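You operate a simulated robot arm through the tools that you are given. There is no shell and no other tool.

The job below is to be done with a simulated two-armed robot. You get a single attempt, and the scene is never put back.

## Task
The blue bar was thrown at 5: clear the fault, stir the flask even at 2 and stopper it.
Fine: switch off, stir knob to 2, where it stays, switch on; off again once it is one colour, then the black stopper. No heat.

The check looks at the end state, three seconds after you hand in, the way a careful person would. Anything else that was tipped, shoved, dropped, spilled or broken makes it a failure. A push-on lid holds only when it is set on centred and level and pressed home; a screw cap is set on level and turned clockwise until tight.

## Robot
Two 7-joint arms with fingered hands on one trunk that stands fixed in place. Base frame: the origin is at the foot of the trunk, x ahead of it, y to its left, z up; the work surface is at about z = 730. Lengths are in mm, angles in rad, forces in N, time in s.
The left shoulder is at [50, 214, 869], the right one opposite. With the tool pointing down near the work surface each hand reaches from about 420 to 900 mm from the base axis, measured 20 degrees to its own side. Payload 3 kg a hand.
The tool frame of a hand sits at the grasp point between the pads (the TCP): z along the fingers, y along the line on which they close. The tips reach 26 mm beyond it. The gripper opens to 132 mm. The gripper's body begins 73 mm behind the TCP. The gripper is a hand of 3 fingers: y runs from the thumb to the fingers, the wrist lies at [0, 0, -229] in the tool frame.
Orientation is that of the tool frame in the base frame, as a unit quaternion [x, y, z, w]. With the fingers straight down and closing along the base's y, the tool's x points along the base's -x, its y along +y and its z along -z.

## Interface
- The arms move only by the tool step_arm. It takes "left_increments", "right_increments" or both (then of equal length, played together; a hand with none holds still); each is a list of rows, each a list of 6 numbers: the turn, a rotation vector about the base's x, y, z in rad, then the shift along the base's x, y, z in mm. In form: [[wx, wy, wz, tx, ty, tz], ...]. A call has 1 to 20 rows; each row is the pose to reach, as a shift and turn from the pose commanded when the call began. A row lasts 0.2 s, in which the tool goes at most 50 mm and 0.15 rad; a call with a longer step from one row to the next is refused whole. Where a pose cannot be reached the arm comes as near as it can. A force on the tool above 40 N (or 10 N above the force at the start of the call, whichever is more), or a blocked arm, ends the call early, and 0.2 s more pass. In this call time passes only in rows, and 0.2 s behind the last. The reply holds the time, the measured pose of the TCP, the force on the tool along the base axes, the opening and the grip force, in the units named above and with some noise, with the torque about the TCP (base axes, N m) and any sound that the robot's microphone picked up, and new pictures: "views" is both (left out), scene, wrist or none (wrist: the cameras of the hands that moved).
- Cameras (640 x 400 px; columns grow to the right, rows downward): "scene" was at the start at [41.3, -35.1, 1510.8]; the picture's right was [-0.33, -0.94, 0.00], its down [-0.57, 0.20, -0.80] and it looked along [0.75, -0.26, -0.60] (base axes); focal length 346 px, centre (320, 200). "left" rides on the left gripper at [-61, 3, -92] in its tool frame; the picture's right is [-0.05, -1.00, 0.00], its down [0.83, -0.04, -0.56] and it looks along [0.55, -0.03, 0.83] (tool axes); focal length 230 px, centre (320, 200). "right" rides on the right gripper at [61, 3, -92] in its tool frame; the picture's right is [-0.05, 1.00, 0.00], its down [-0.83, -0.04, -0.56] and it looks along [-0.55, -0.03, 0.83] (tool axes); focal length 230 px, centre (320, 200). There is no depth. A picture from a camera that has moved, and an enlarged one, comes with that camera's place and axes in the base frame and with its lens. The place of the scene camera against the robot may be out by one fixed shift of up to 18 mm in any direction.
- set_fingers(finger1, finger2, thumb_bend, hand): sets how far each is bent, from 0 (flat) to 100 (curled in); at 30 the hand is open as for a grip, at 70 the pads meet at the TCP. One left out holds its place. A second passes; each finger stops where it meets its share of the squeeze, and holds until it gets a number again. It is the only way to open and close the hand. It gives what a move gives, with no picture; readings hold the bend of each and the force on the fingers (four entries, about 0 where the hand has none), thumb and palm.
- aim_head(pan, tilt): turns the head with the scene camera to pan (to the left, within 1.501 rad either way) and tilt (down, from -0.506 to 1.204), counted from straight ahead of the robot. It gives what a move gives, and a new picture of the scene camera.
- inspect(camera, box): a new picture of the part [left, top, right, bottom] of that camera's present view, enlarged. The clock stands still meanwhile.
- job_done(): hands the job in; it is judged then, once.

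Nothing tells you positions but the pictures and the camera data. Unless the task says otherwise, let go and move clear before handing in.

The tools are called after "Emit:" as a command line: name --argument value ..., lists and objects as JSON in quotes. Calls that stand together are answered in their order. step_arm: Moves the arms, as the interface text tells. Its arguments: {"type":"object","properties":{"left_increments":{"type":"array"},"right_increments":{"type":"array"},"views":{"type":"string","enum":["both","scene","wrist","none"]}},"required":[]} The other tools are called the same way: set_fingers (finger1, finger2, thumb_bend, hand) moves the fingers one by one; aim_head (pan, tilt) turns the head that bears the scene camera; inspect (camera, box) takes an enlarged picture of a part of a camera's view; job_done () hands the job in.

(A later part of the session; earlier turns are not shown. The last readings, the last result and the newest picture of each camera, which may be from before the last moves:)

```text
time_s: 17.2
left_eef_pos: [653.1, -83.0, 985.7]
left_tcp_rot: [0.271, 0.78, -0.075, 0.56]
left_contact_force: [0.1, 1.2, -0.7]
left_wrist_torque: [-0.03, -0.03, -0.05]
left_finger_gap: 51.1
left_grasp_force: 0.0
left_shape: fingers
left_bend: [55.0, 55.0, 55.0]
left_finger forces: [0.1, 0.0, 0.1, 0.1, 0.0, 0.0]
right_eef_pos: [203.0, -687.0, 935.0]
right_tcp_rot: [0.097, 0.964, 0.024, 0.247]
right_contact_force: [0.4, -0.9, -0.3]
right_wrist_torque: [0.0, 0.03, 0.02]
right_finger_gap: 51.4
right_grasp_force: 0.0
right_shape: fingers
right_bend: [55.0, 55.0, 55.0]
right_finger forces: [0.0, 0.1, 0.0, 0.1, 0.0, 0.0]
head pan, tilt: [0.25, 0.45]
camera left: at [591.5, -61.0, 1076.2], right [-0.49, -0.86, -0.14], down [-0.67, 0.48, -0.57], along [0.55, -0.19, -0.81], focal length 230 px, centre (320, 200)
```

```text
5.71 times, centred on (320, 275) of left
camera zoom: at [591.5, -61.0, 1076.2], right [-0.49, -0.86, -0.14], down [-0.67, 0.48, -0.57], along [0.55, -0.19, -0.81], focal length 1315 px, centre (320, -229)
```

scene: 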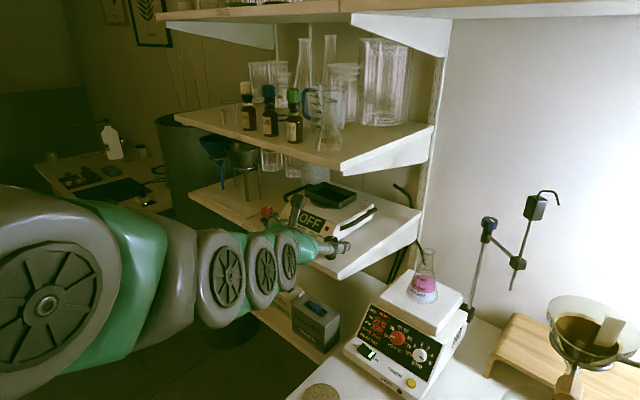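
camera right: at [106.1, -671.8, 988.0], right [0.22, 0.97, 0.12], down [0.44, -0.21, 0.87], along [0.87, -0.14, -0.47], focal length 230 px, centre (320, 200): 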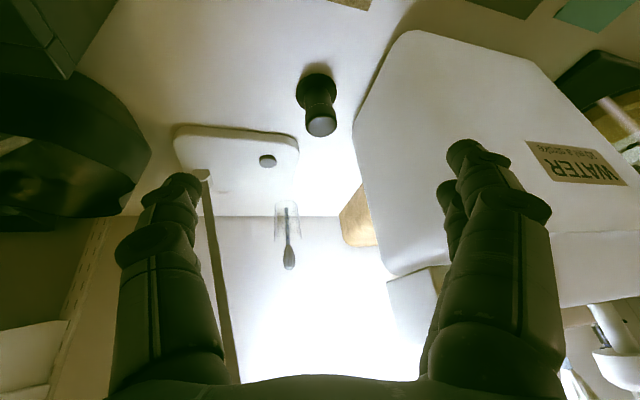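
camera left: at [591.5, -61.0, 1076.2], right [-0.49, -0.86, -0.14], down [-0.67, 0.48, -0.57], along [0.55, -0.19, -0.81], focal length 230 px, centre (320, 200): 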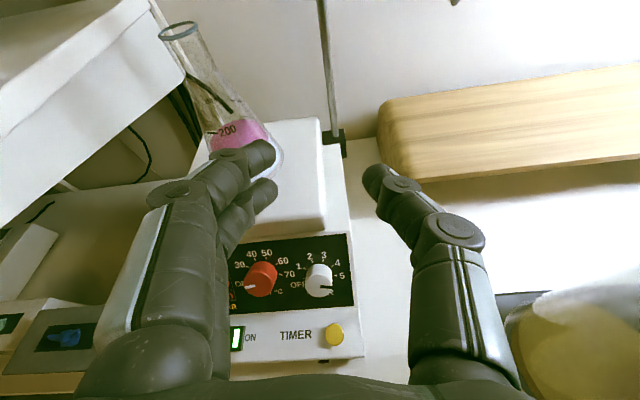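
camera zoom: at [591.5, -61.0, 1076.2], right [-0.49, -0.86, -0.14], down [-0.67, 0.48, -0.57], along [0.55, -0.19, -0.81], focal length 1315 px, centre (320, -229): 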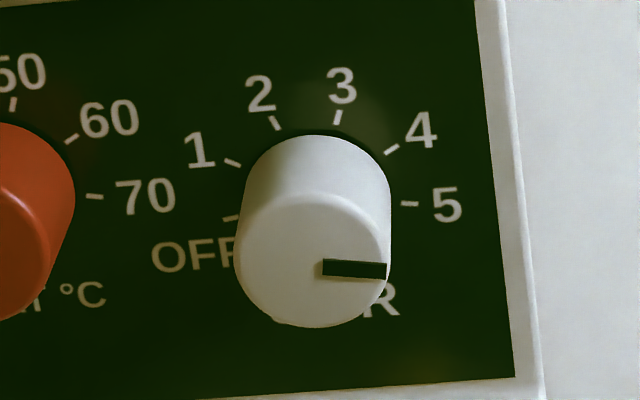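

Measured: panel slopes about 50° facing (−0.69, 0.36, 0.64); stir knob axis near (681, −70, 811), and the rocker lies on the front ledge, centre near (687, 63, 775) with its OFF end around (691, 73). I'll close the left fingers and bring that hand in front of the OFF end.

Emit:
set_fingers --hand "left" --finger1 70 --finger2 70 --thumb_bend 70

Emit:
step_arm --left_increments '[[-0.0017, 0.0726, 0.0186, -6, 35, -27], [-0.0035, 0.1453, 0.0373, -10, 70, -54], [-0.0052, 0.2179, 0.0559, -10, 105, -81], [-0.007, 0.2906, 0.0746, -10, 140, -109], [-0.0087, 0.3632, 0.0932, -10, 175, -137]]' --views "both"

```text
time_s: 18.2
left_eef_pos: [653.0, -81.8, 987.0]
left_tcp_rot: [0.271, 0.78, -0.075, 0.559]
left_contact_force: [-0.1, 0.1, 0.7]
left_wrist_torque: [-0.01, 0.03, 0.01]
left_finger_gap: 6.1
left_grasp_force: 0.0
left_shape: fingers
left_bend: [70.0, 70.0, 70.0]
left_finger forces: [0.1, 0.1, 0.1, 0.0, 0.1, 0.1]
right_eef_pos: [203.2, -687.2, 935.2]
right_tcp_rot: [0.097, 0.964, 0.025, 0.246]
right_contact_force: [-0.2, -0.2, 0.8]
right_wrist_torque: [0.01, -0.01, 0.01]
right_finger_gap: 51.6
right_grasp_force: 0.1
right_shape: fingers
right_bend: [55.0, 55.0, 55.0]
right_finger forces: [0.0, 0.0, 0.0, 0.0, 0.0, 0.0]
head pan, tilt: [0.25, 0.45]
```

```text
time_s: 19.4
left_eef_pos: [644.0, 90.7, 848.9]
left_tcp_rot: [0.215, 0.879, -0.102, 0.414]
left_contact_force: [0.0, 0.5, -0.8]
left_wrist_torque: [0.0, 0.0, -0.02]
left_finger_gap: 6.1
left_grasp_force: 0.1
left_shape: fingers
left_bend: [70.0, 70.0, 70.0]
left_finger forces: [0.1, 0.0, 0.1, 0.1, 0.0, 0.0]
right_eef_pos: [202.8, -688.5, 935.1]
right_tcp_rot: [0.097, 0.964, 0.025, 0.246]
right_contact_force: [-0.6, 0.8, 0.4]
right_wrist_torque: [-0.01, -0.01, -0.01]
right_finger_gap: 51.4
right_grasp_force: 0.0
right_shape: fingers
right_bend: [55.0, 55.0, 55.0]
right_finger forces: [0.0, 0.0, 0.0, 0.0, 0.0, 0.1]
head pan, tilt: [0.25, 0.45]
camera left: at [616.2, 108.6, 955.0], right [-0.43, -0.9, 0.04], down [-0.87, 0.4, -0.29], along [0.24, -0.16, -0.96], focal length 230 px, centre (320, 200)
```

scene: 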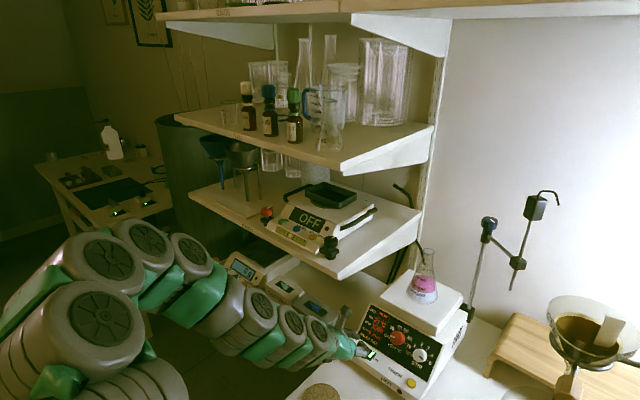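
left: 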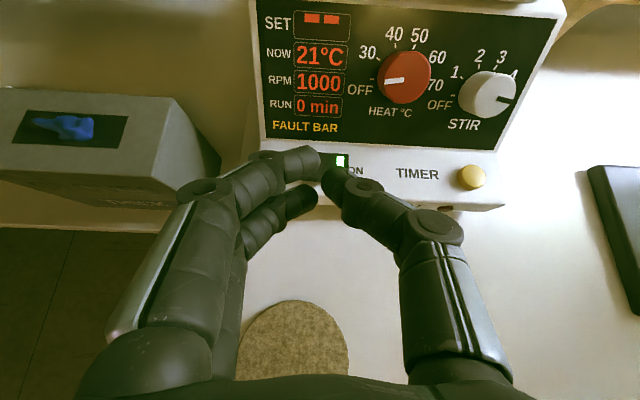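

The wrist view matches my model of the fingertips. I'll bring the lower fingertip to hover about 12 mm over the rocker's OFF end and check.

Emit:
step_arm --left_increments '[[0, 0, 0, 19, -9, -14], [0, 0, 0, 37.6, -18.5, -28]]' --views "wrist"

Emit:
inspect --camera "left" --box '[240, 100, 400, 240]'

Emit:
inspect --camera "scene" --box '[320, 290, 460, 400]'

```text
time_s: 20.0
left_eef_pos: [682.0, 72.0, 820.9]
left_tcp_rot: [0.213, 0.879, -0.1, 0.415]
left_contact_force: [0.3, -0.2, 0.1]
left_wrist_torque: [0.02, 0.02, -0.01]
left_finger_gap: 5.8
left_grasp_force: 0.0
left_shape: fingers
left_bend: [70.0, 70.0, 70.0]
left_finger forces: [0.0, 0.0, 0.1, 0.0, 0.1, 0.1]
right_eef_pos: [203.2, -687.8, 934.9]
right_tcp_rot: [0.097, 0.964, 0.025, 0.245]
right_contact_force: [-0.1, 0.1, 0.3]
right_wrist_torque: [0.0, -0.01, 0.03]
right_finger_gap: 51.4
right_grasp_force: 0.1
right_shape: fingers
right_bend: [55.0, 55.0, 55.0]
right_finger forces: [0.1, 0.0, 0.0, 0.0, 0.1, 0.0]
head pan, tilt: [0.25, 0.45]
camera left: at [655.3, 89.6, 926.7], right [-0.43, -0.9, 0.04], down [-0.87, 0.4, -0.29], along [0.24, -0.16, -0.96], focal length 230 px, centre (320, 200)
```

left: 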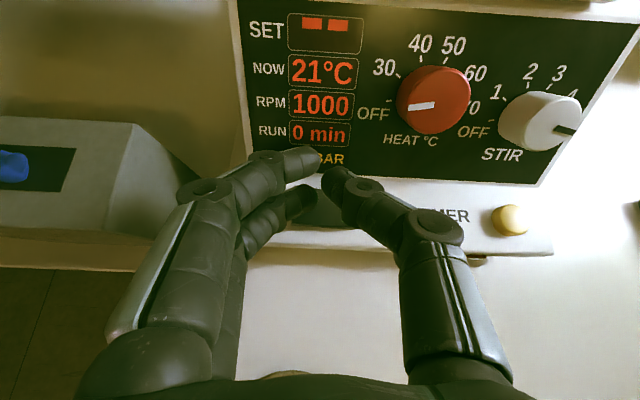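

```text
2.86 times, centred on (320, 170) of left
camera zoom: at [655.3, 89.6, 926.7], right [-0.43, -0.9, 0.04], down [-0.87, 0.4, -0.29], along [0.24, -0.16, -0.96], focal length 657 px, centre (320, 286)
```

zoom: 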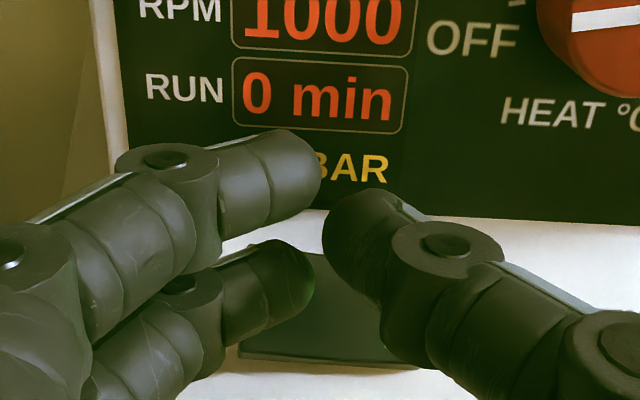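

```text
3.64 times, centred on (390, 345) of scene
camera zoom: at [48.3, 16.3, 1528.2], right [0.25, -0.97, 0.0], down [-0.42, -0.11, -0.9], along [0.87, 0.22, -0.44], focal length 1258 px, centre (66, -327)
```

zoom: 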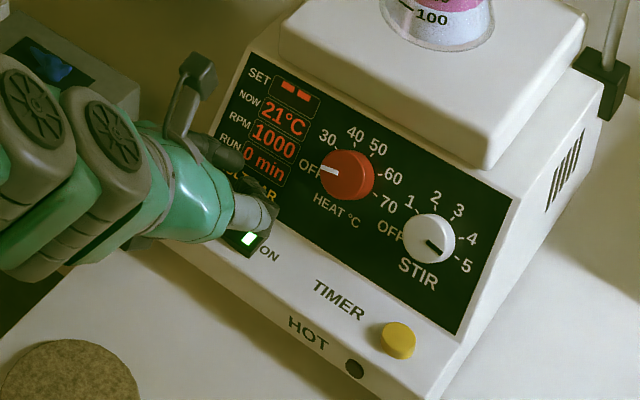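

The lower fingertip hovers over the OFF half, about 13 mm in from its end. I'll move slightly toward the end and press straight down in small steps.

Emit:
step_arm --left_increments '[[0, 0, 0, 1, 2, -5], [0, 0, 0, 1.8, 3.6, -10], [0, 0, 0, 1.8, 3.6, -12]]' --views "wrist"

```text
time_s: 20.8
left_eef_pos: [683.9, 75.1, 807.7]
left_tcp_rot: [0.214, 0.879, -0.102, 0.414]
left_contact_force: [0.1, -0.1, -0.3]
left_wrist_torque: [-0.01, 0.02, 0.01]
left_finger_gap: 6.0
left_grasp_force: 0.1
left_shape: fingers
left_bend: [70.0, 70.0, 70.0]
left_finger forces: [0.0, 0.0, 0.0, 0.0, 0.0, 0.0]
right_eef_pos: [203.0, -688.1, 934.5]
right_tcp_rot: [0.097, 0.964, 0.025, 0.246]
right_contact_force: [-0.4, -0.9, 0.4]
right_wrist_torque: [0.0, 0.06, 0.01]
right_finger_gap: 51.5
right_grasp_force: 0.1
right_shape: fingers
right_bend: [55.0, 55.0, 55.0]
right_finger forces: [0.1, 0.1, 0.0, 0.0, 0.1, 0.1]
head pan, tilt: [0.25, 0.45]
heard: click
camera left: at [656.3, 93.3, 914.2], right [-0.43, -0.9, 0.04], down [-0.87, 0.4, -0.29], along [0.24, -0.16, -0.96], focal length 230 px, centre (320, 200)
```

left: 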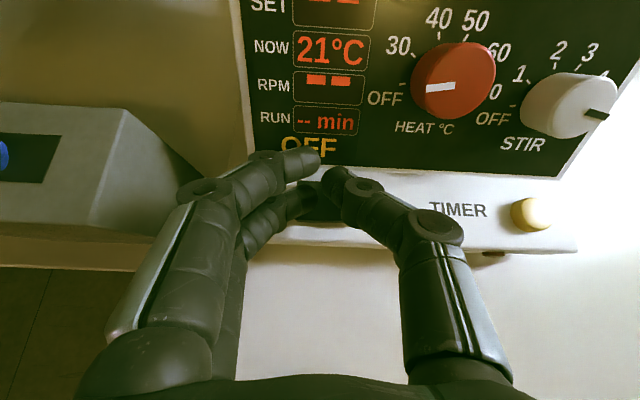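

Click heard and the panel now reads OFF with RPM blank, so the fault is cleared. I'll lift away and bring the left hand in front of the stir knob, rolled 60° so I have room to turn it 120° counter-clockwise (5 to 2).

Emit:
step_arm --left_increments '[[0, 0, 0, 0, 0, 15], [0, 0, 0, -25, 12, 38], [0.1028, -0.0533, -0.0954, -55, 0, 60], [0.2055, -0.1065, -0.1908, -70, -45, 75], [0.3083, -0.1598, -0.2862, -75, -90, 70], [0.411, -0.213, -0.3816, -64, -113, 61], [0.5138, -0.2663, -0.477, -64, -113, 61], [0.6165, -0.3195, -0.5724, -64, -113, 61], [0.7172, -0.3717, -0.6659, -64, -113, 61]]' --views "both"

Emit:
set_fingers --hand "left" --finger1 56 --finger2 56 --thumb_bend 56

Emit:
inspect --camera "left" --box '[0, 0, 640, 400]'

Emit:
inspect --camera "scene" --box '[330, 230, 490, 400]'

```text
time_s: 22.8
left_eef_pos: [619.4, -38.3, 870.4]
left_tcp_rot: [0.626, 0.654, 0.119, 0.408]
left_contact_force: [0.3, -0.6, 0.5]
left_wrist_torque: [-0.01, 0.01, -0.02]
left_finger_gap: 5.9
left_grasp_force: 0.1
left_shape: fingers
left_bend: [70.0, 70.0, 70.0]
left_finger forces: [0.0, 0.1, 0.0, 0.0, 0.0, 0.1]
right_eef_pos: [203.2, -686.6, 935.4]
right_tcp_rot: [0.097, 0.964, 0.024, 0.246]
right_contact_force: [0.6, 0.2, 0.1]
right_wrist_torque: [-0.02, 0.01, 0.01]
right_finger_gap: 51.6
right_grasp_force: 0.0
right_shape: fingers
right_bend: [55.0, 55.0, 55.0]
right_finger forces: [0.0, 0.0, 0.1, 0.0, 0.0, 0.0]
head pan, tilt: [0.25, 0.45]
camera left: at [550.6, -61.0, 954.5], right [-0.72, -0.24, -0.65], down [-0.31, 0.95, 0.01], along [0.61, 0.21, -0.76], focal length 230 px, centre (320, 200)
```

scene: 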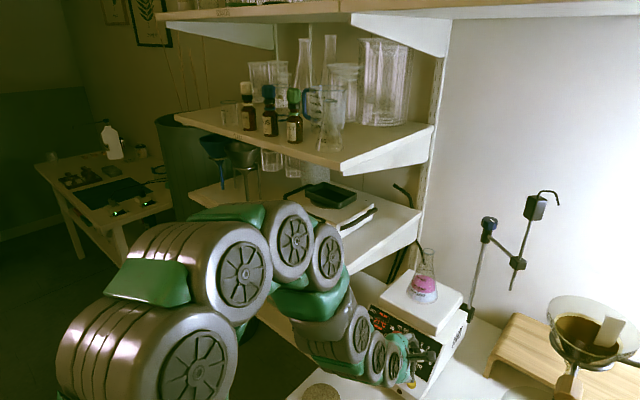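
left: 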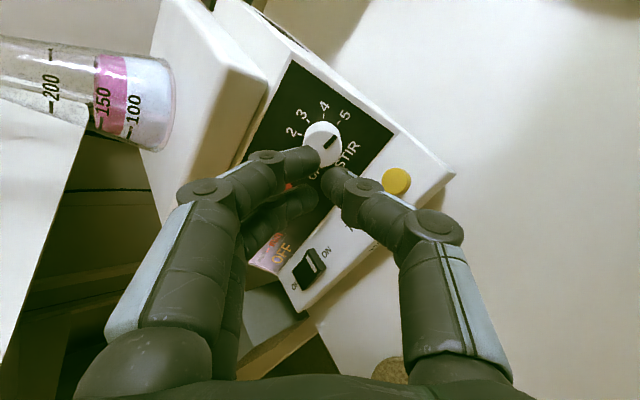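

```text
time_s: 23.8
left_eef_pos: [620.0, -38.0, 870.5]
left_tcp_rot: [0.624, 0.655, 0.119, 0.409]
left_contact_force: [0.3, 0.3, 0.4]
left_wrist_torque: [-0.01, 0.01, 0.02]
left_finger_gap: 47.2
left_grasp_force: 0.1
left_shape: fingers
left_bend: [56.0, 56.0, 56.0]
left_finger forces: [0.0, 0.0, 0.1, 0.0, 0.0, 0.1]
right_eef_pos: [203.8, -687.8, 934.8]
right_tcp_rot: [0.097, 0.964, 0.025, 0.246]
right_contact_force: [-0.4, 0.4, -0.3]
right_wrist_torque: [-0.01, 0.01, 0.02]
right_finger_gap: 51.5
right_grasp_force: 0.2
right_shape: fingers
right_bend: [55.0, 55.0, 55.0]
right_finger forces: [0.0, 0.1, 0.0, 0.0, 0.0, 0.0]
head pan, tilt: [0.25, 0.45]
```

```text
1.00 times, centred on (320, 200) of left (not enlarged: the box is as wide or as high as the picture)
camera zoom: at [550.8, -60.8, 954.7], right [-0.72, -0.24, -0.65], down [-0.32, 0.95, 0.0], along [0.61, 0.21, -0.76], focal length 230 px, centre (320, 200)
```

zoom: 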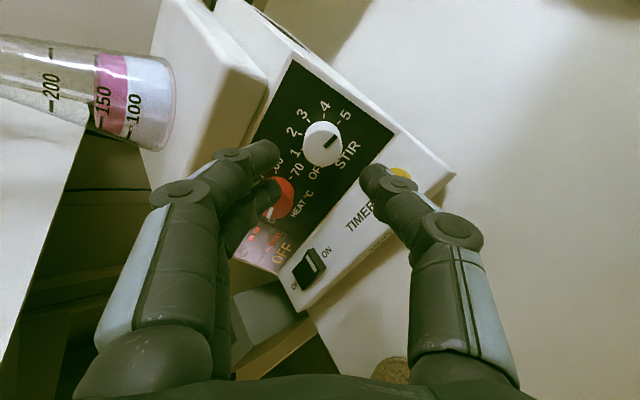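

```text
2.35 times, centred on (410, 315) of scene
camera zoom: at [48.3, 16.3, 1528.2], right [0.25, -0.97, 0.0], down [-0.42, -0.11, -0.9], along [0.87, 0.22, -0.44], focal length 814 px, centre (108, -71)
```

zoom: 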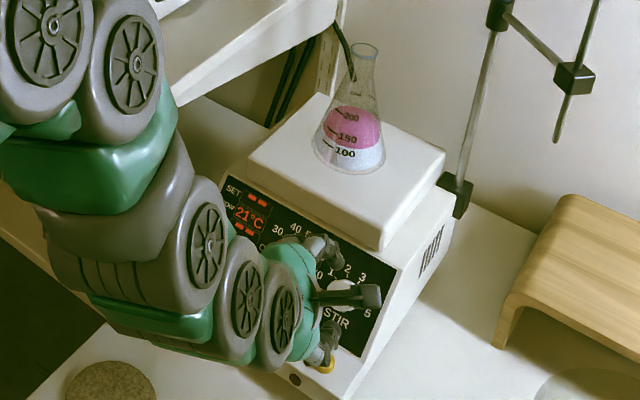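

The hand is rolled and opened in front of the stir knob. I'll enlarge to check the centring on the knob before moving in.

Emit:
inspect --camera "left" --box '[270, 95, 370, 185]'

```text
4.44 times, centred on (320, 140) of left
camera zoom: at [550.8, -60.8, 954.7], right [-0.72, -0.24, -0.65], down [-0.32, 0.95, 0.0], along [0.61, 0.21, -0.76], focal length 1022 px, centre (320, 467)
```

zoom: 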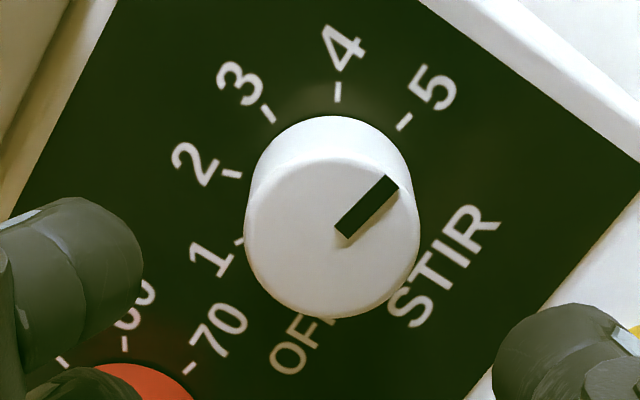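

Centred within about 2 mm; I'll correct for that and advance until the fingertips are just short of the knob face, then check.

Emit:
step_arm --left_increments '[[0, 0, 0, 12.5, -6.5, -14], [0, 0, 0, 25, -13, -28]]' --views "wrist"

Emit:
inspect --camera "left" --box '[240, 100, 400, 230]'

Emit:
inspect --camera "scene" --box '[380, 310, 460, 400]'

```text
time_s: 24.4
left_eef_pos: [644.6, -51.2, 842.8]
left_tcp_rot: [0.625, 0.654, 0.12, 0.409]
left_contact_force: [0.2, -0.7, -0.5]
left_wrist_torque: [-0.04, -0.01, 0.03]
left_finger_gap: 47.1
left_grasp_force: 0.1
left_shape: fingers
left_bend: [56.0, 56.0, 56.0]
left_finger forces: [0.1, 0.1, 0.1, 0.0, 0.0, 0.0]
right_eef_pos: [202.9, -686.9, 934.0]
right_tcp_rot: [0.096, 0.964, 0.025, 0.247]
right_contact_force: [0.4, -0.5, -0.3]
right_wrist_torque: [0.03, -0.01, 0.01]
right_finger_gap: 51.3
right_grasp_force: 0.0
right_shape: fingers
right_bend: [55.0, 55.0, 55.0]
right_finger forces: [0.0, 0.0, 0.1, 0.0, 0.0, 0.0]
head pan, tilt: [0.25, 0.45]
camera left: at [577.2, -74.5, 925.9], right [-0.73, -0.24, -0.65], down [-0.32, 0.95, 0.01], along [0.61, 0.21, -0.76], focal length 230 px, centre (320, 200)
```

left: 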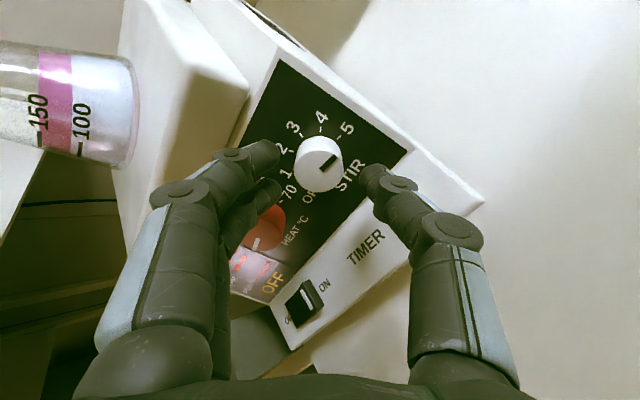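

```text
3.08 times, centred on (320, 165) of left
camera zoom: at [577.2, -74.5, 925.9], right [-0.73, -0.24, -0.65], down [-0.32, 0.95, 0.01], along [0.61, 0.21, -0.76], focal length 708 px, centre (320, 308)
```

zoom: 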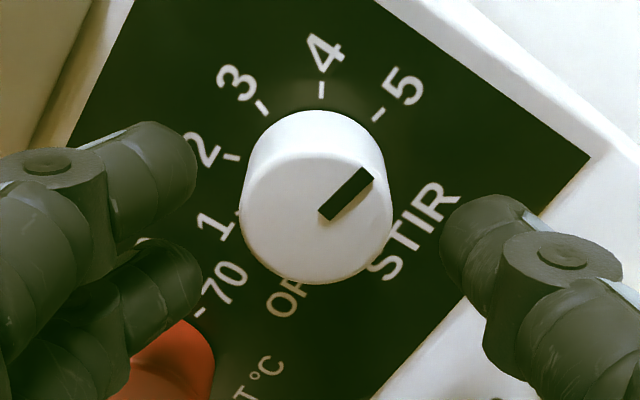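

```text
4.44 times, centred on (420, 355) of scene
camera zoom: at [48.3, 16.3, 1528.2], right [0.25, -0.97, 0.0], down [-0.42, -0.11, -0.9], along [0.87, 0.22, -0.44], focal length 1538 px, centre (-124, -489)
```

zoom: 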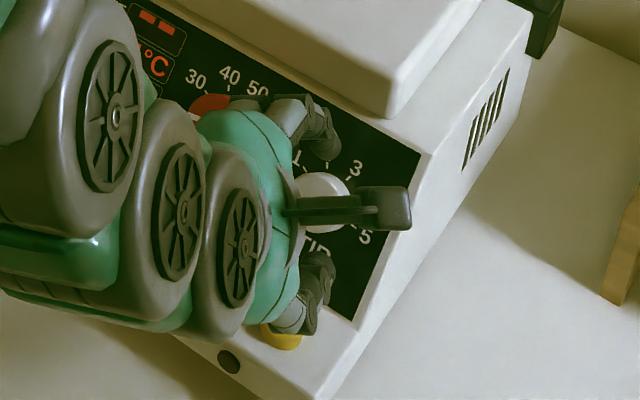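

The face centre is within a millimetre of the hand's axis. I'll advance the last 20 mm so the tips reach around the knob, then close gently.

Emit:
step_arm --left_increments '[[0, 0, 0, 7.2, -3.5, -6.7], [0, 0, 0, 14.3, -7.0, -13.4]]' --views "wrist"

Emit:
inspect --camera "left" --box '[240, 110, 400, 240]'

```text
time_s: 25.0
left_eef_pos: [661.3, -58.7, 830.0]
left_tcp_rot: [0.624, 0.655, 0.119, 0.409]
left_contact_force: [-9.2, 3.9, 10.0]
left_wrist_torque: [0.01, 0.41, -0.15]
left_finger_gap: 46.8
left_grasp_force: 7.3
left_shape: fingers
left_bend: [56.0, 56.0, 57.0]
left_finger forces: [0.3, 0.1, 0.1, 0.0, 13.4, 0.0]
right_eef_pos: [203.3, -686.6, 934.5]
right_tcp_rot: [0.096, 0.964, 0.025, 0.246]
right_contact_force: [0.9, -0.6, 0.7]
right_wrist_torque: [0.0, -0.03, 0.03]
right_finger_gap: 51.5
right_grasp_force: 0.0
right_shape: fingers
right_bend: [55.0, 55.0, 55.0]
right_finger forces: [0.0, 0.1, 0.0, 0.0, 0.0, 0.0]
head pan, tilt: [0.25, 0.45]
camera left: at [591.5, -81.0, 913.3], right [-0.72, -0.24, -0.65], down [-0.32, 0.95, 0.0], along [0.61, 0.21, -0.76], focal length 230 px, centre (320, 200)
```

left: 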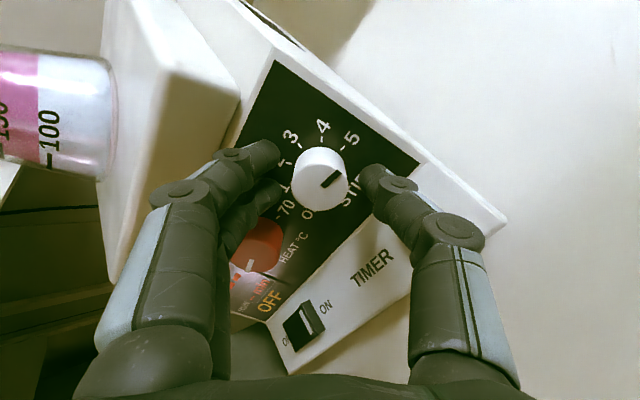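

```text
3.08 times, centred on (320, 175) of left
camera zoom: at [591.5, -81.0, 913.3], right [-0.72, -0.24, -0.65], down [-0.32, 0.95, 0.0], along [0.61, 0.21, -0.76], focal length 708 px, centre (320, 277)
```

zoom: 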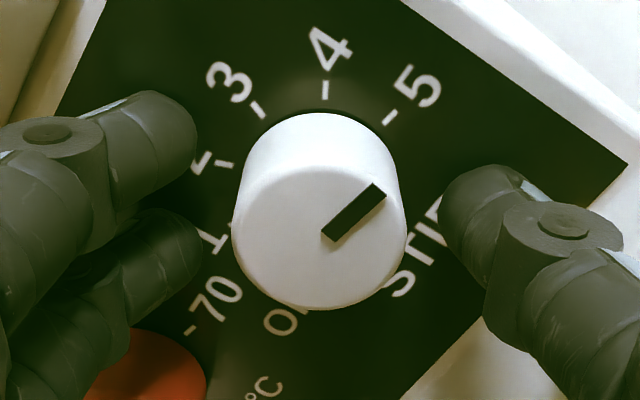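

The thumb tip is touching the panel (13 N). I'll back off 6 mm along the knob axis so nothing presses on the panel.

Emit:
step_arm --left_increments '[[0, 0, 0, -4.1, 2.1, 3.8]]' --views "none"

```text
time_s: 25.4
left_eef_pos: [655.3, -56.1, 832.4]
left_tcp_rot: [0.624, 0.655, 0.121, 0.41]
left_contact_force: [0.3, -1.0, 0.8]
left_wrist_torque: [0.03, 0.0, 0.0]
left_finger_gap: 47.5
left_grasp_force: 0.0
left_shape: fingers
left_bend: [56.0, 56.0, 56.0]
left_finger forces: [0.0, 0.0, 0.0, 0.0, 0.0, 0.1]
right_eef_pos: [202.8, -686.3, 934.7]
right_tcp_rot: [0.097, 0.964, 0.025, 0.246]
right_contact_force: [0.3, 0.1, -0.3]
right_wrist_torque: [-0.08, 0.01, 0.0]
right_finger_gap: 51.9
right_grasp_force: 0.0
right_shape: fingers
right_bend: [55.0, 55.0, 55.0]
right_finger forces: [0.0, 0.0, 0.1, 0.0, 0.0, 0.1]
head pan, tilt: [0.25, 0.45]
```

Contact-free now with about 12 mm overlap on the knob. Closing the fingers on it.

Emit:
set_fingers --hand "left" --finger1 66 --finger2 66 --thumb_bend 66

Emit:
inspect --camera "left" --box '[240, 110, 400, 240]'

```text
time_s: 26.4
left_eef_pos: [655.5, -55.3, 833.2]
left_tcp_rot: [0.625, 0.654, 0.119, 0.409]
left_contact_force: [1.6, 0.0, -2.0]
left_wrist_torque: [0.02, 0.01, -0.01]
left_finger_gap: 26.6
left_grasp_force: 4.5
left_shape: fingers
left_bend: [63.0, 63.0, 64.0]
left_finger forces: [1.9, 2.0, 0.0, 0.0, 4.1, 0.0]
right_eef_pos: [203.0, -687.2, 934.1]
right_tcp_rot: [0.097, 0.964, 0.024, 0.245]
right_contact_force: [-0.2, 0.1, 0.1]
right_wrist_torque: [0.04, 0.0, 0.0]
right_finger_gap: 51.6
right_grasp_force: 0.1
right_shape: fingers
right_bend: [55.0, 55.0, 55.0]
right_finger forces: [0.1, 0.1, 0.0, 0.0, 0.1, 0.0]
head pan, tilt: [0.25, 0.45]
```

```text
3.08 times, centred on (320, 175) of left
camera zoom: at [586.9, -79.0, 916.7], right [-0.72, -0.24, -0.65], down [-0.32, 0.95, 0.0], along [0.61, 0.21, -0.76], focal length 708 px, centre (320, 277)
```

zoom: 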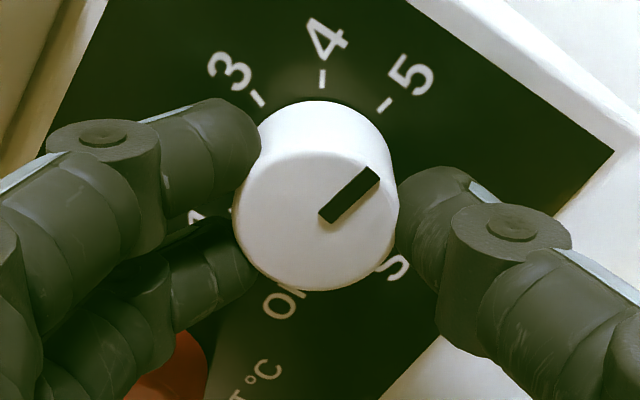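

The knob is held evenly (about 4 N). I'll start turning counter-clockwise by 0.45 rad and check that the pointer follows.

Emit:
step_arm --left_increments '[[-0.0684, 0.0355, 0.0638, 0, 0, 0], [-0.1367, 0.071, 0.1276, 0, 0, 0], [-0.2051, 0.1064, 0.1914, 0, 0, 0], [-0.3076, 0.1597, 0.2871, 0, 0, 0]]' --views "wrist"

Emit:
inspect --camera "left" --box '[240, 110, 400, 240]'

```text
time_s: 27.4
left_eef_pos: [655.1, -57.0, 832.9]
left_tcp_rot: [0.462, 0.779, 0.026, 0.424]
left_contact_force: [2.8, -2.6, -1.3]
left_wrist_torque: [-0.01, -0.05, -0.02]
left_finger_gap: 26.4
left_grasp_force: 3.9
left_shape: fingers
left_bend: [63.0, 63.0, 64.0]
left_finger forces: [2.9, 1.6, 0.0, 0.0, 3.6, 0.1]
right_eef_pos: [203.0, -686.6, 935.6]
right_tcp_rot: [0.097, 0.964, 0.024, 0.246]
right_contact_force: [-0.2, -0.4, -0.2]
right_wrist_torque: [-0.01, 0.02, 0.0]
right_finger_gap: 51.7
right_grasp_force: 0.1
right_shape: fingers
right_bend: [55.0, 55.0, 55.0]
right_finger forces: [0.1, 0.0, 0.0, 0.0, 0.1, 0.1]
head pan, tilt: [0.25, 0.45]
camera left: at [606.5, -66.9, 931.5], right [-0.69, -0.61, -0.4], down [-0.59, 0.79, -0.19], along [0.43, 0.1, -0.9], focal length 230 px, centre (320, 200)
```

left: 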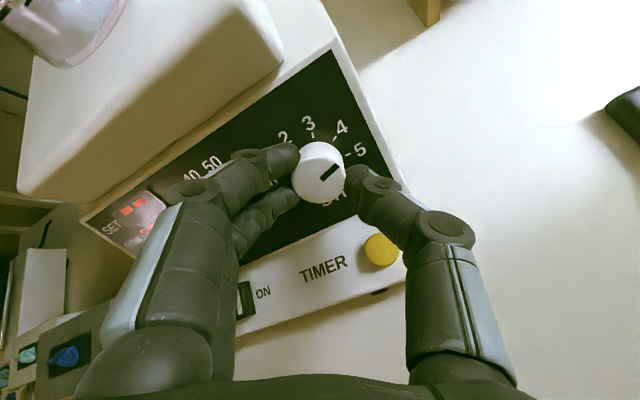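

```text
3.08 times, centred on (320, 175) of left
camera zoom: at [606.5, -66.9, 931.5], right [-0.69, -0.61, -0.4], down [-0.59, 0.79, -0.19], along [0.43, 0.1, -0.9], focal length 708 px, centre (320, 277)
```

zoom: 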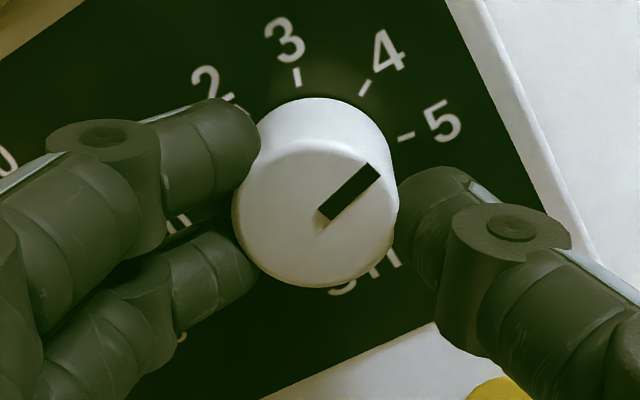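

The pointer turns with the hand (now between 4 and 5). Continuing the turn by 1.5 rad more, then I'll fine-check against the 2 mark.

Emit:
step_arm --left_increments '[[-0.1, 0.052, 0.0935, 0, 0, 0], [-0.2, 0.104, 0.187, 0, 0, 0], [-0.3, 0.156, 0.2805, 0, 0, 0], [-0.4, 0.208, 0.374, 0, 0, 0], [-0.5, 0.26, 0.4675, 0, 0, 0], [-0.6, 0.312, 0.561, 0, 0, 0], [-0.7, 0.364, 0.6545, 0, 0, 0], [-0.8, 0.416, 0.748, 0, 0, 0], [-0.9, 0.468, 0.8415, 0, 0, 0], [-1.0, 0.52, 0.935, 0, 0, 0]]' --views "wrist"

Emit:
inspect --camera "left" --box '[240, 110, 400, 240]'

Emit:
inspect --camera "scene" --box '[380, 310, 460, 400]'

```text
time_s: 29.6
left_eef_pos: [655.2, -57.0, 833.2]
left_tcp_rot: [-0.177, 0.888, -0.265, 0.331]
left_contact_force: [0.4, -2.2, 1.3]
left_wrist_torque: [-0.02, 0.0, -0.05]
left_finger_gap: 26.3
left_grasp_force: 4.7
left_shape: fingers
left_bend: [64.0, 64.0, 64.0]
left_finger forces: [2.0, 2.0, 0.0, 0.0, 5.5, 0.1]
right_eef_pos: [203.8, -687.4, 934.9]
right_tcp_rot: [0.097, 0.964, 0.025, 0.246]
right_contact_force: [-0.5, 0.6, 0.0]
right_wrist_torque: [0.01, 0.01, 0.02]
right_finger_gap: 51.8
right_grasp_force: 0.0
right_shape: fingers
right_bend: [55.0, 55.0, 55.0]
right_finger forces: [0.0, 0.0, 0.1, 0.1, 0.0, 0.1]
head pan, tilt: [0.25, 0.45]
camera left: at [635.7, 9.3, 919.9], right [0.18, -0.77, 0.61], down [-0.97, -0.24, -0.03], along [0.17, -0.59, -0.79], focal length 230 px, centre (320, 200)
```

left: 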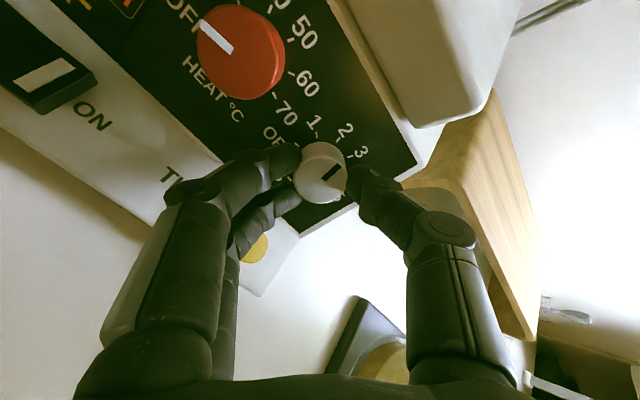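

```text
3.08 times, centred on (320, 175) of left
camera zoom: at [635.7, 9.3, 919.9], right [0.18, -0.77, 0.61], down [-0.97, -0.24, -0.03], along [0.17, -0.59, -0.79], focal length 708 px, centre (320, 277)
```

zoom: 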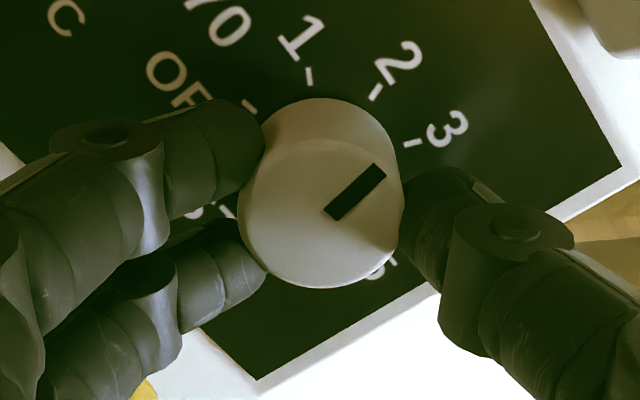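

```text
4.44 times, centred on (420, 355) of scene
camera zoom: at [48.2, 16.3, 1528.2], right [0.25, -0.97, 0.0], down [-0.42, -0.11, -0.9], along [0.87, 0.22, -0.44], focal length 1538 px, centre (-124, -489)
```

zoom: 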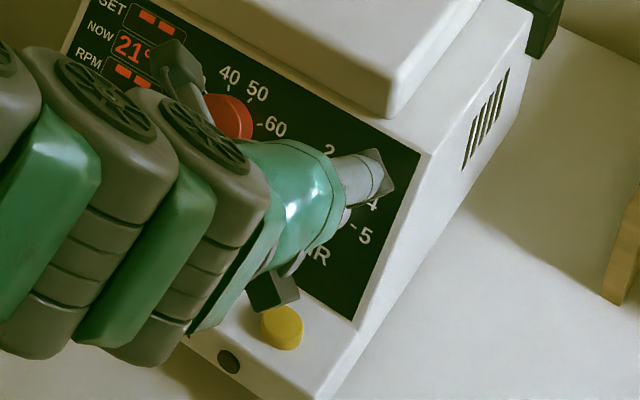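

The pointer is just short of 2 (about 7–8° to go). I'll turn the last 0.14 rad and compare with the mark.

Emit:
step_arm --left_increments '[[-0.0954, 0.0495, 0.0895, 0, 0, 0]]' --views "wrist"

Emit:
inspect --camera "left" --box '[240, 110, 400, 240]'

```text
time_s: 30.0
left_eef_pos: [655.1, -56.1, 833.5]
left_tcp_rot: [-0.238, 0.874, -0.287, 0.311]
left_contact_force: [-0.2, -3.1, -0.5]
left_wrist_torque: [-0.07, 0.03, 0.01]
left_finger_gap: 26.5
left_grasp_force: 4.6
left_shape: fingers
left_bend: [64.0, 64.0, 64.0]
left_finger forces: [1.9, 2.3, 0.1, 0.0, 5.3, 0.0]
right_eef_pos: [201.9, -687.5, 935.2]
right_tcp_rot: [0.097, 0.964, 0.024, 0.246]
right_contact_force: [-0.3, 0.0, 0.0]
right_wrist_torque: [0.01, -0.01, 0.05]
right_finger_gap: 51.7
right_grasp_force: 0.0
right_shape: fingers
right_bend: [55.0, 55.0, 55.0]
right_finger forces: [0.0, 0.1, 0.1, 0.0, 0.0, 0.0]
head pan, tilt: [0.25, 0.45]
camera left: at [633.6, 15.6, 914.8], right [0.27, -0.69, 0.67], down [-0.94, -0.33, 0.04], along [0.19, -0.64, -0.74], focal length 230 px, centre (320, 200)
```

left: 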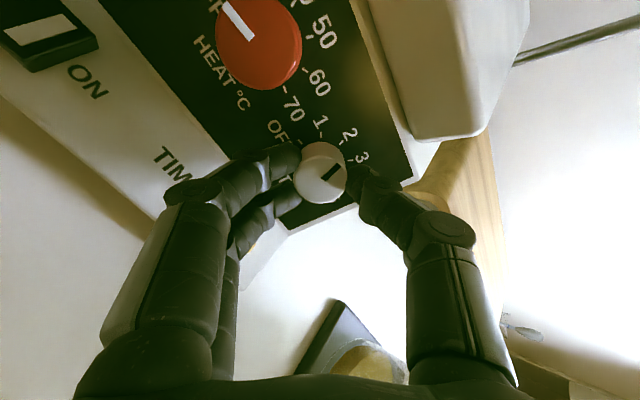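

```text
3.08 times, centred on (320, 175) of left
camera zoom: at [633.6, 15.6, 914.8], right [0.27, -0.69, 0.67], down [-0.94, -0.33, 0.04], along [0.19, -0.64, -0.74], focal length 708 px, centre (320, 277)
```

zoom: 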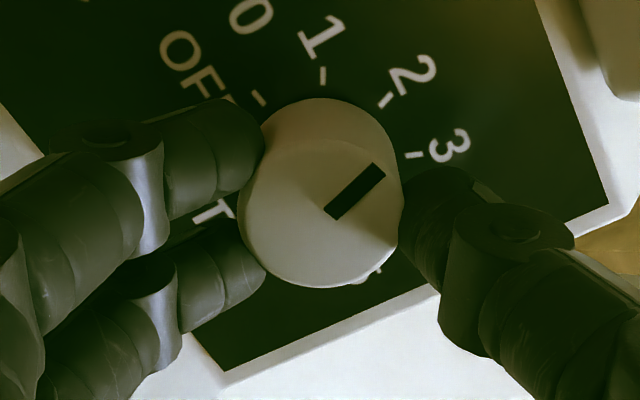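

The 2 tick now sits exactly where the 5 tick was relative to the pointer. Releasing the knob and backing straight off.

Emit:
set_fingers --hand "left" --finger1 56 --finger2 56 --thumb_bend 56

Emit:
step_arm --left_increments '[[0, 0, 0, -13.7, 7.1, 12.8], [0, 0, 0, -34, 17.7, 32], [0, 0, 0, -54, 28, 51]]' --views "wrist"

Emit:
inspect --camera "left" --box '[240, 60, 400, 200]'

```text
time_s: 31.0
left_eef_pos: [655.6, -56.2, 833.9]
left_tcp_rot: [-0.237, 0.874, -0.288, 0.312]
left_contact_force: [0.6, -0.1, -0.7]
left_wrist_torque: [0.02, -0.05, 0.0]
left_finger_gap: 47.5
left_grasp_force: 0.2
left_shape: fingers
left_bend: [56.0, 56.0, 56.0]
left_finger forces: [0.0, 0.1, 0.0, 0.0, 0.0, 0.1]
right_eef_pos: [204.4, -686.9, 934.1]
right_tcp_rot: [0.096, 0.964, 0.025, 0.245]
right_contact_force: [-0.8, -0.4, 0.1]
right_wrist_torque: [-0.01, 0.01, 0.04]
right_finger_gap: 51.5
right_grasp_force: 0.0
right_shape: fingers
right_bend: [55.0, 55.0, 55.0]
right_finger forces: [0.1, 0.1, 0.0, 0.0, 0.0, 0.1]
head pan, tilt: [0.25, 0.45]
```

```text
time_s: 31.8
left_eef_pos: [602.3, -28.3, 882.1]
left_tcp_rot: [-0.237, 0.874, -0.286, 0.313]
left_contact_force: [0.1, 0.5, 0.6]
left_wrist_torque: [0.01, 0.01, -0.03]
left_finger_gap: 47.3
left_grasp_force: 0.0
left_shape: fingers
left_bend: [56.0, 56.0, 56.0]
left_finger forces: [0.0, 0.1, 0.0, 0.0, 0.0, 0.1]
right_eef_pos: [202.8, -687.2, 935.7]
right_tcp_rot: [0.097, 0.964, 0.025, 0.246]
right_contact_force: [-0.6, 0.0, -0.8]
right_wrist_torque: [0.0, 0.04, -0.05]
right_finger_gap: 51.6
right_grasp_force: 0.1
right_shape: fingers
right_bend: [55.0, 55.0, 55.0]
right_finger forces: [0.0, 0.0, 0.0, 0.0, 0.1, 0.0]
head pan, tilt: [0.25, 0.45]
camera left: at [579.9, 43.6, 964.9], right [0.27, -0.69, 0.67], down [-0.94, -0.33, 0.04], along [0.19, -0.64, -0.74], focal length 230 px, centre (320, 200)
```

left: 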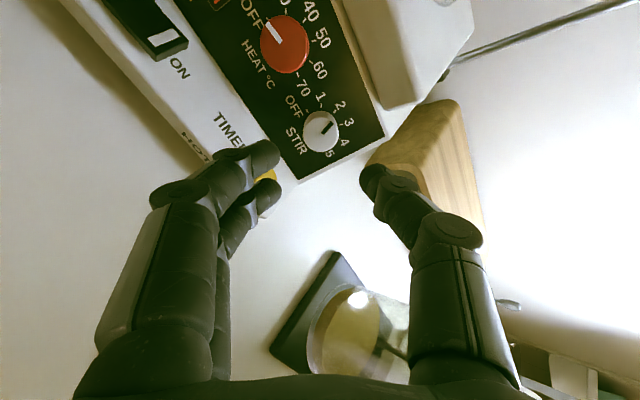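

```text
2.86 times, centred on (320, 130) of left
camera zoom: at [579.9, 43.6, 964.9], right [0.27, -0.69, 0.67], down [-0.94, -0.33, 0.04], along [0.19, -0.64, -0.74], focal length 657 px, centre (320, 400)
```

zoom: 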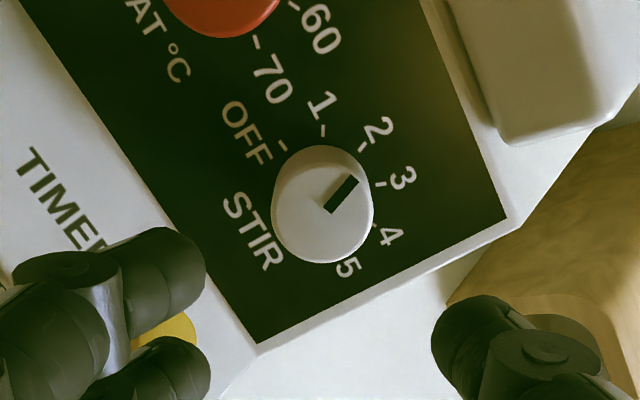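

The knob stays at 2. Now I'll close the left fingers, roll back upright and go to hover over the rocker's ON end.

Emit:
set_fingers --hand "left" --finger1 70 --finger2 70 --thumb_bend 70

Emit:
step_arm --left_increments '[[0.1022, -0.0531, -0.0954, -5, 5, 0], [0.2045, -0.1061, -0.1909, -5, 30, 0], [0.3067, -0.1592, -0.2863, 0, 60, -5], [0.409, -0.2123, -0.3817, 10, 85, -12], [0.5112, -0.2654, -0.4771, 20, 100, -20], [0.6135, -0.3184, -0.5726, 28, 100, -22], [0.7157, -0.3715, -0.668, 28, 100, -22]]' --views "wrist"

```text
time_s: 32.8
left_eef_pos: [602.5, -28.4, 882.9]
left_tcp_rot: [-0.237, 0.874, -0.286, 0.312]
left_contact_force: [0.0, 0.5, 0.9]
left_wrist_torque: [-0.02, 0.0, 0.0]
left_finger_gap: 6.3
left_grasp_force: 0.0
left_shape: fingers
left_bend: [70.0, 70.0, 70.0]
left_finger forces: [0.1, 0.1, 0.0, 0.0, 0.0, 0.1]
right_eef_pos: [202.7, -686.1, 936.1]
right_tcp_rot: [0.097, 0.964, 0.024, 0.245]
right_contact_force: [0.5, 0.6, 0.7]
right_wrist_torque: [-0.03, -0.01, 0.03]
right_finger_gap: 51.5
right_grasp_force: 0.1
right_shape: fingers
right_bend: [55.0, 55.0, 55.0]
right_finger forces: [0.0, 0.1, 0.0, 0.0, 0.0, 0.0]
head pan, tilt: [0.25, 0.45]
```

```text
time_s: 34.4
left_eef_pos: [629.6, 71.1, 861.3]
left_tcp_rot: [0.231, 0.875, -0.091, 0.415]
left_contact_force: [-0.1, 0.5, -0.1]
left_wrist_torque: [0.02, 0.01, 0.0]
left_finger_gap: 5.6
left_grasp_force: 0.1
left_shape: fingers
left_bend: [70.0, 70.0, 70.0]
left_finger forces: [0.0, 0.0, 0.1, 0.0, 0.0, 0.0]
left hand out of reach, approached as far as the arm can: row 2, 3
right_eef_pos: [203.3, -687.7, 934.2]
right_tcp_rot: [0.096, 0.964, 0.025, 0.245]
right_contact_force: [0.4, -0.5, -0.8]
right_wrist_torque: [-0.01, -0.02, -0.01]
right_finger_gap: 51.6
right_grasp_force: 0.0
right_shape: fingers
right_bend: [55.0, 55.0, 55.0]
right_finger forces: [0.1, 0.1, 0.1, 0.0, 0.1, 0.1]
head pan, tilt: [0.25, 0.45]
camera left: at [601.0, 87.3, 966.7], right [-0.45, -0.89, 0.01], down [-0.86, 0.43, -0.28], along [0.25, -0.14, -0.96], focal length 230 px, centre (320, 200)
```

left: 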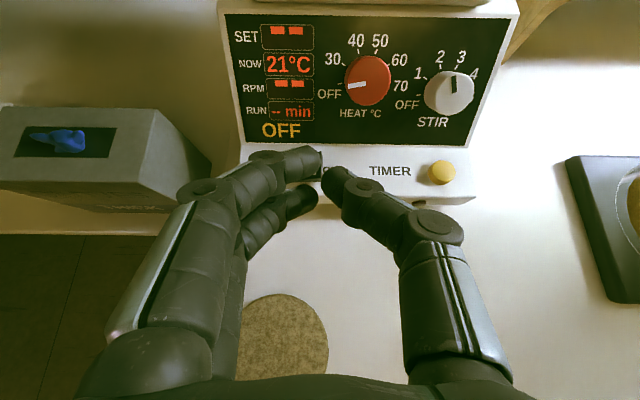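

Everything is as expected (panel OFF). Moving to hover over the ON end.

Emit:
step_arm --left_increments '[[0, 0, 0, 21, -10, -19], [0, 0, 0, 41.6, -20, -39]]' --views "wrist"

Emit:
inspect --camera "left" --box '[240, 100, 400, 240]'

```text
time_s: 35.0
left_eef_pos: [673.4, 50.7, 822.9]
left_tcp_rot: [0.231, 0.875, -0.092, 0.415]
left_contact_force: [-0.4, -0.4, -0.8]
left_wrist_torque: [0.0, 0.0, -0.05]
left_finger_gap: 5.9
left_grasp_force: 0.1
left_shape: fingers
left_bend: [70.0, 70.0, 70.0]
left_finger forces: [0.0, 0.1, 0.1, 0.0, 0.0, 0.1]
right_eef_pos: [203.5, -687.7, 934.5]
right_tcp_rot: [0.097, 0.964, 0.024, 0.246]
right_contact_force: [0.4, 0.1, -0.7]
right_wrist_torque: [0.01, -0.05, 0.0]
right_finger_gap: 51.5
right_grasp_force: 0.1
right_shape: fingers
right_bend: [55.0, 55.0, 55.0]
right_finger forces: [0.0, 0.0, 0.1, 0.0, 0.0, 0.1]
head pan, tilt: [0.25, 0.45]
camera left: at [643.6, 66.7, 928.1], right [-0.45, -0.89, 0.01], down [-0.86, 0.43, -0.29], along [0.25, -0.14, -0.96], focal length 230 px, centre (320, 200)
```

left: 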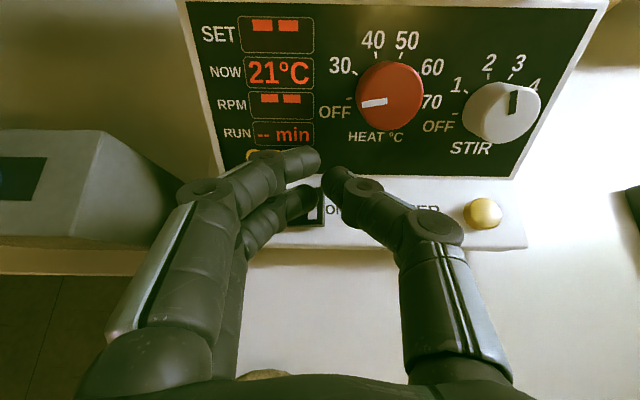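

```text
2.86 times, centred on (320, 170) of left
camera zoom: at [643.6, 66.7, 928.1], right [-0.45, -0.89, 0.01], down [-0.86, 0.43, -0.29], along [0.25, -0.14, -0.96], focal length 657 px, centre (320, 286)
```

zoom: 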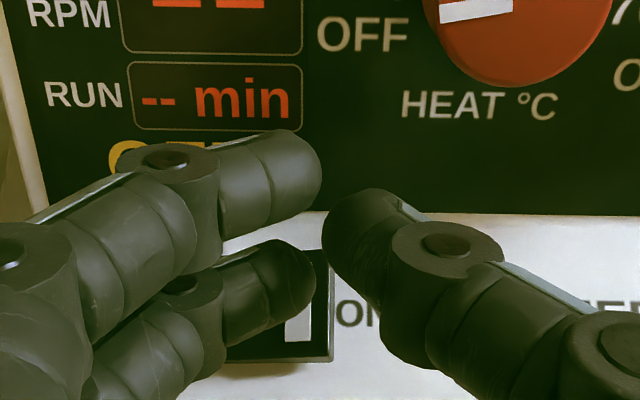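

The fingertip is over the ON end (its light bar visible beside it). Pressing straight down.

Emit:
step_arm --left_increments '[[0, 0, 0, 0, 0, -5], [0, 0, 0, 0, 0, -10], [0, 0, 0, 0, 0, -13]]' --views "wrist"

```text
time_s: 35.8
left_eef_pos: [670.1, 51.3, 809.0]
left_tcp_rot: [0.231, 0.876, -0.091, 0.414]
left_contact_force: [-0.6, 0.8, 0.8]
left_wrist_torque: [-0.01, 0.0, 0.0]
left_finger_gap: 6.1
left_grasp_force: 0.0
left_shape: fingers
left_bend: [70.0, 70.0, 70.0]
left_finger forces: [0.1, 0.0, 0.0, 0.1, 0.0, 0.0]
right_eef_pos: [203.0, -687.5, 935.0]
right_tcp_rot: [0.097, 0.964, 0.025, 0.246]
right_contact_force: [-0.3, -0.4, -0.4]
right_wrist_torque: [0.03, -0.02, -0.03]
right_finger_gap: 51.7
right_grasp_force: 0.1
right_shape: fingers
right_bend: [55.0, 55.0, 55.0]
right_finger forces: [0.0, 0.0, 0.1, 0.1, 0.0, 0.0]
head pan, tilt: [0.25, 0.45]
heard: click
camera left: at [642.6, 67.4, 914.5], right [-0.45, -0.89, 0.01], down [-0.86, 0.43, -0.28], along [0.25, -0.14, -0.96], focal length 230 px, centre (320, 200)
```

left: 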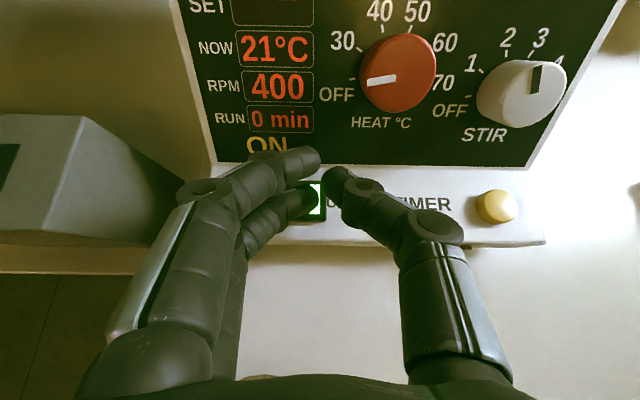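

Click: the panel reads ON, RPM 400, no fault. I'll lift off and back the left hand out, and watch the flask with the scene camera.

Emit:
step_arm --left_increments '[[0, 0, 0, 0, 0, 15], [0, 0, 0, -20, 12, 34], [0, 0, 0, -40, 30, 52]]' --views "scene"

Emit:
inspect --camera "scene" --box '[390, 230, 480, 330]'

```text
time_s: 36.6
left_eef_pos: [630.8, 82.6, 861.4]
left_tcp_rot: [0.23, 0.876, -0.091, 0.414]
left_contact_force: [0.2, 0.6, -0.2]
left_wrist_torque: [-0.01, 0.0, -0.01]
left_finger_gap: 5.8
left_grasp_force: 0.1
left_shape: fingers
left_bend: [70.0, 70.0, 70.0]
left_finger forces: [0.0, 0.0, 0.0, 0.0, 0.1, 0.0]
right_eef_pos: [203.1, -686.7, 935.3]
right_tcp_rot: [0.096, 0.964, 0.025, 0.246]
right_contact_force: [-0.3, 0.1, 0.2]
right_wrist_torque: [0.01, 0.0, -0.02]
right_finger_gap: 51.4
right_grasp_force: 0.0
right_shape: fingers
right_bend: [55.0, 55.0, 55.0]
right_finger forces: [0.0, 0.0, 0.0, 0.0, 0.1, 0.0]
head pan, tilt: [0.25, 0.45]
```

scene: 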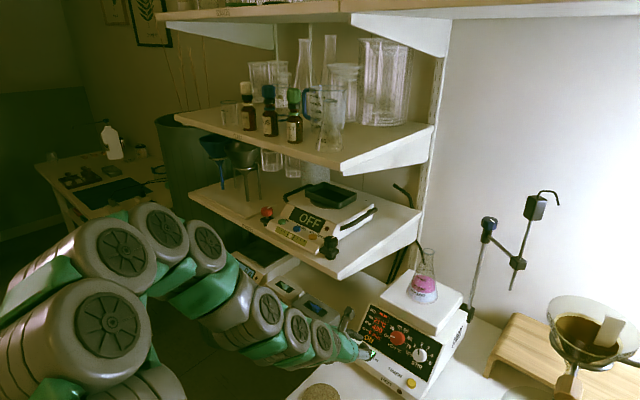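

```text
4.00 times, centred on (435, 280) of scene
camera zoom: at [48.2, 16.3, 1528.2], right [0.25, -0.97, 0.0], down [-0.42, -0.11, -0.9], along [0.87, 0.22, -0.44], focal length 1384 px, centre (-140, -120)
```

zoom: 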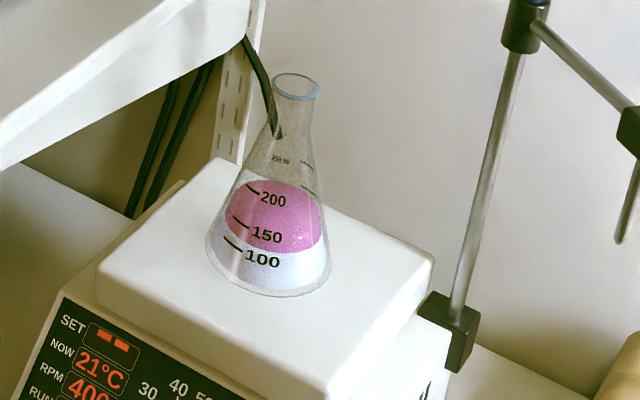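

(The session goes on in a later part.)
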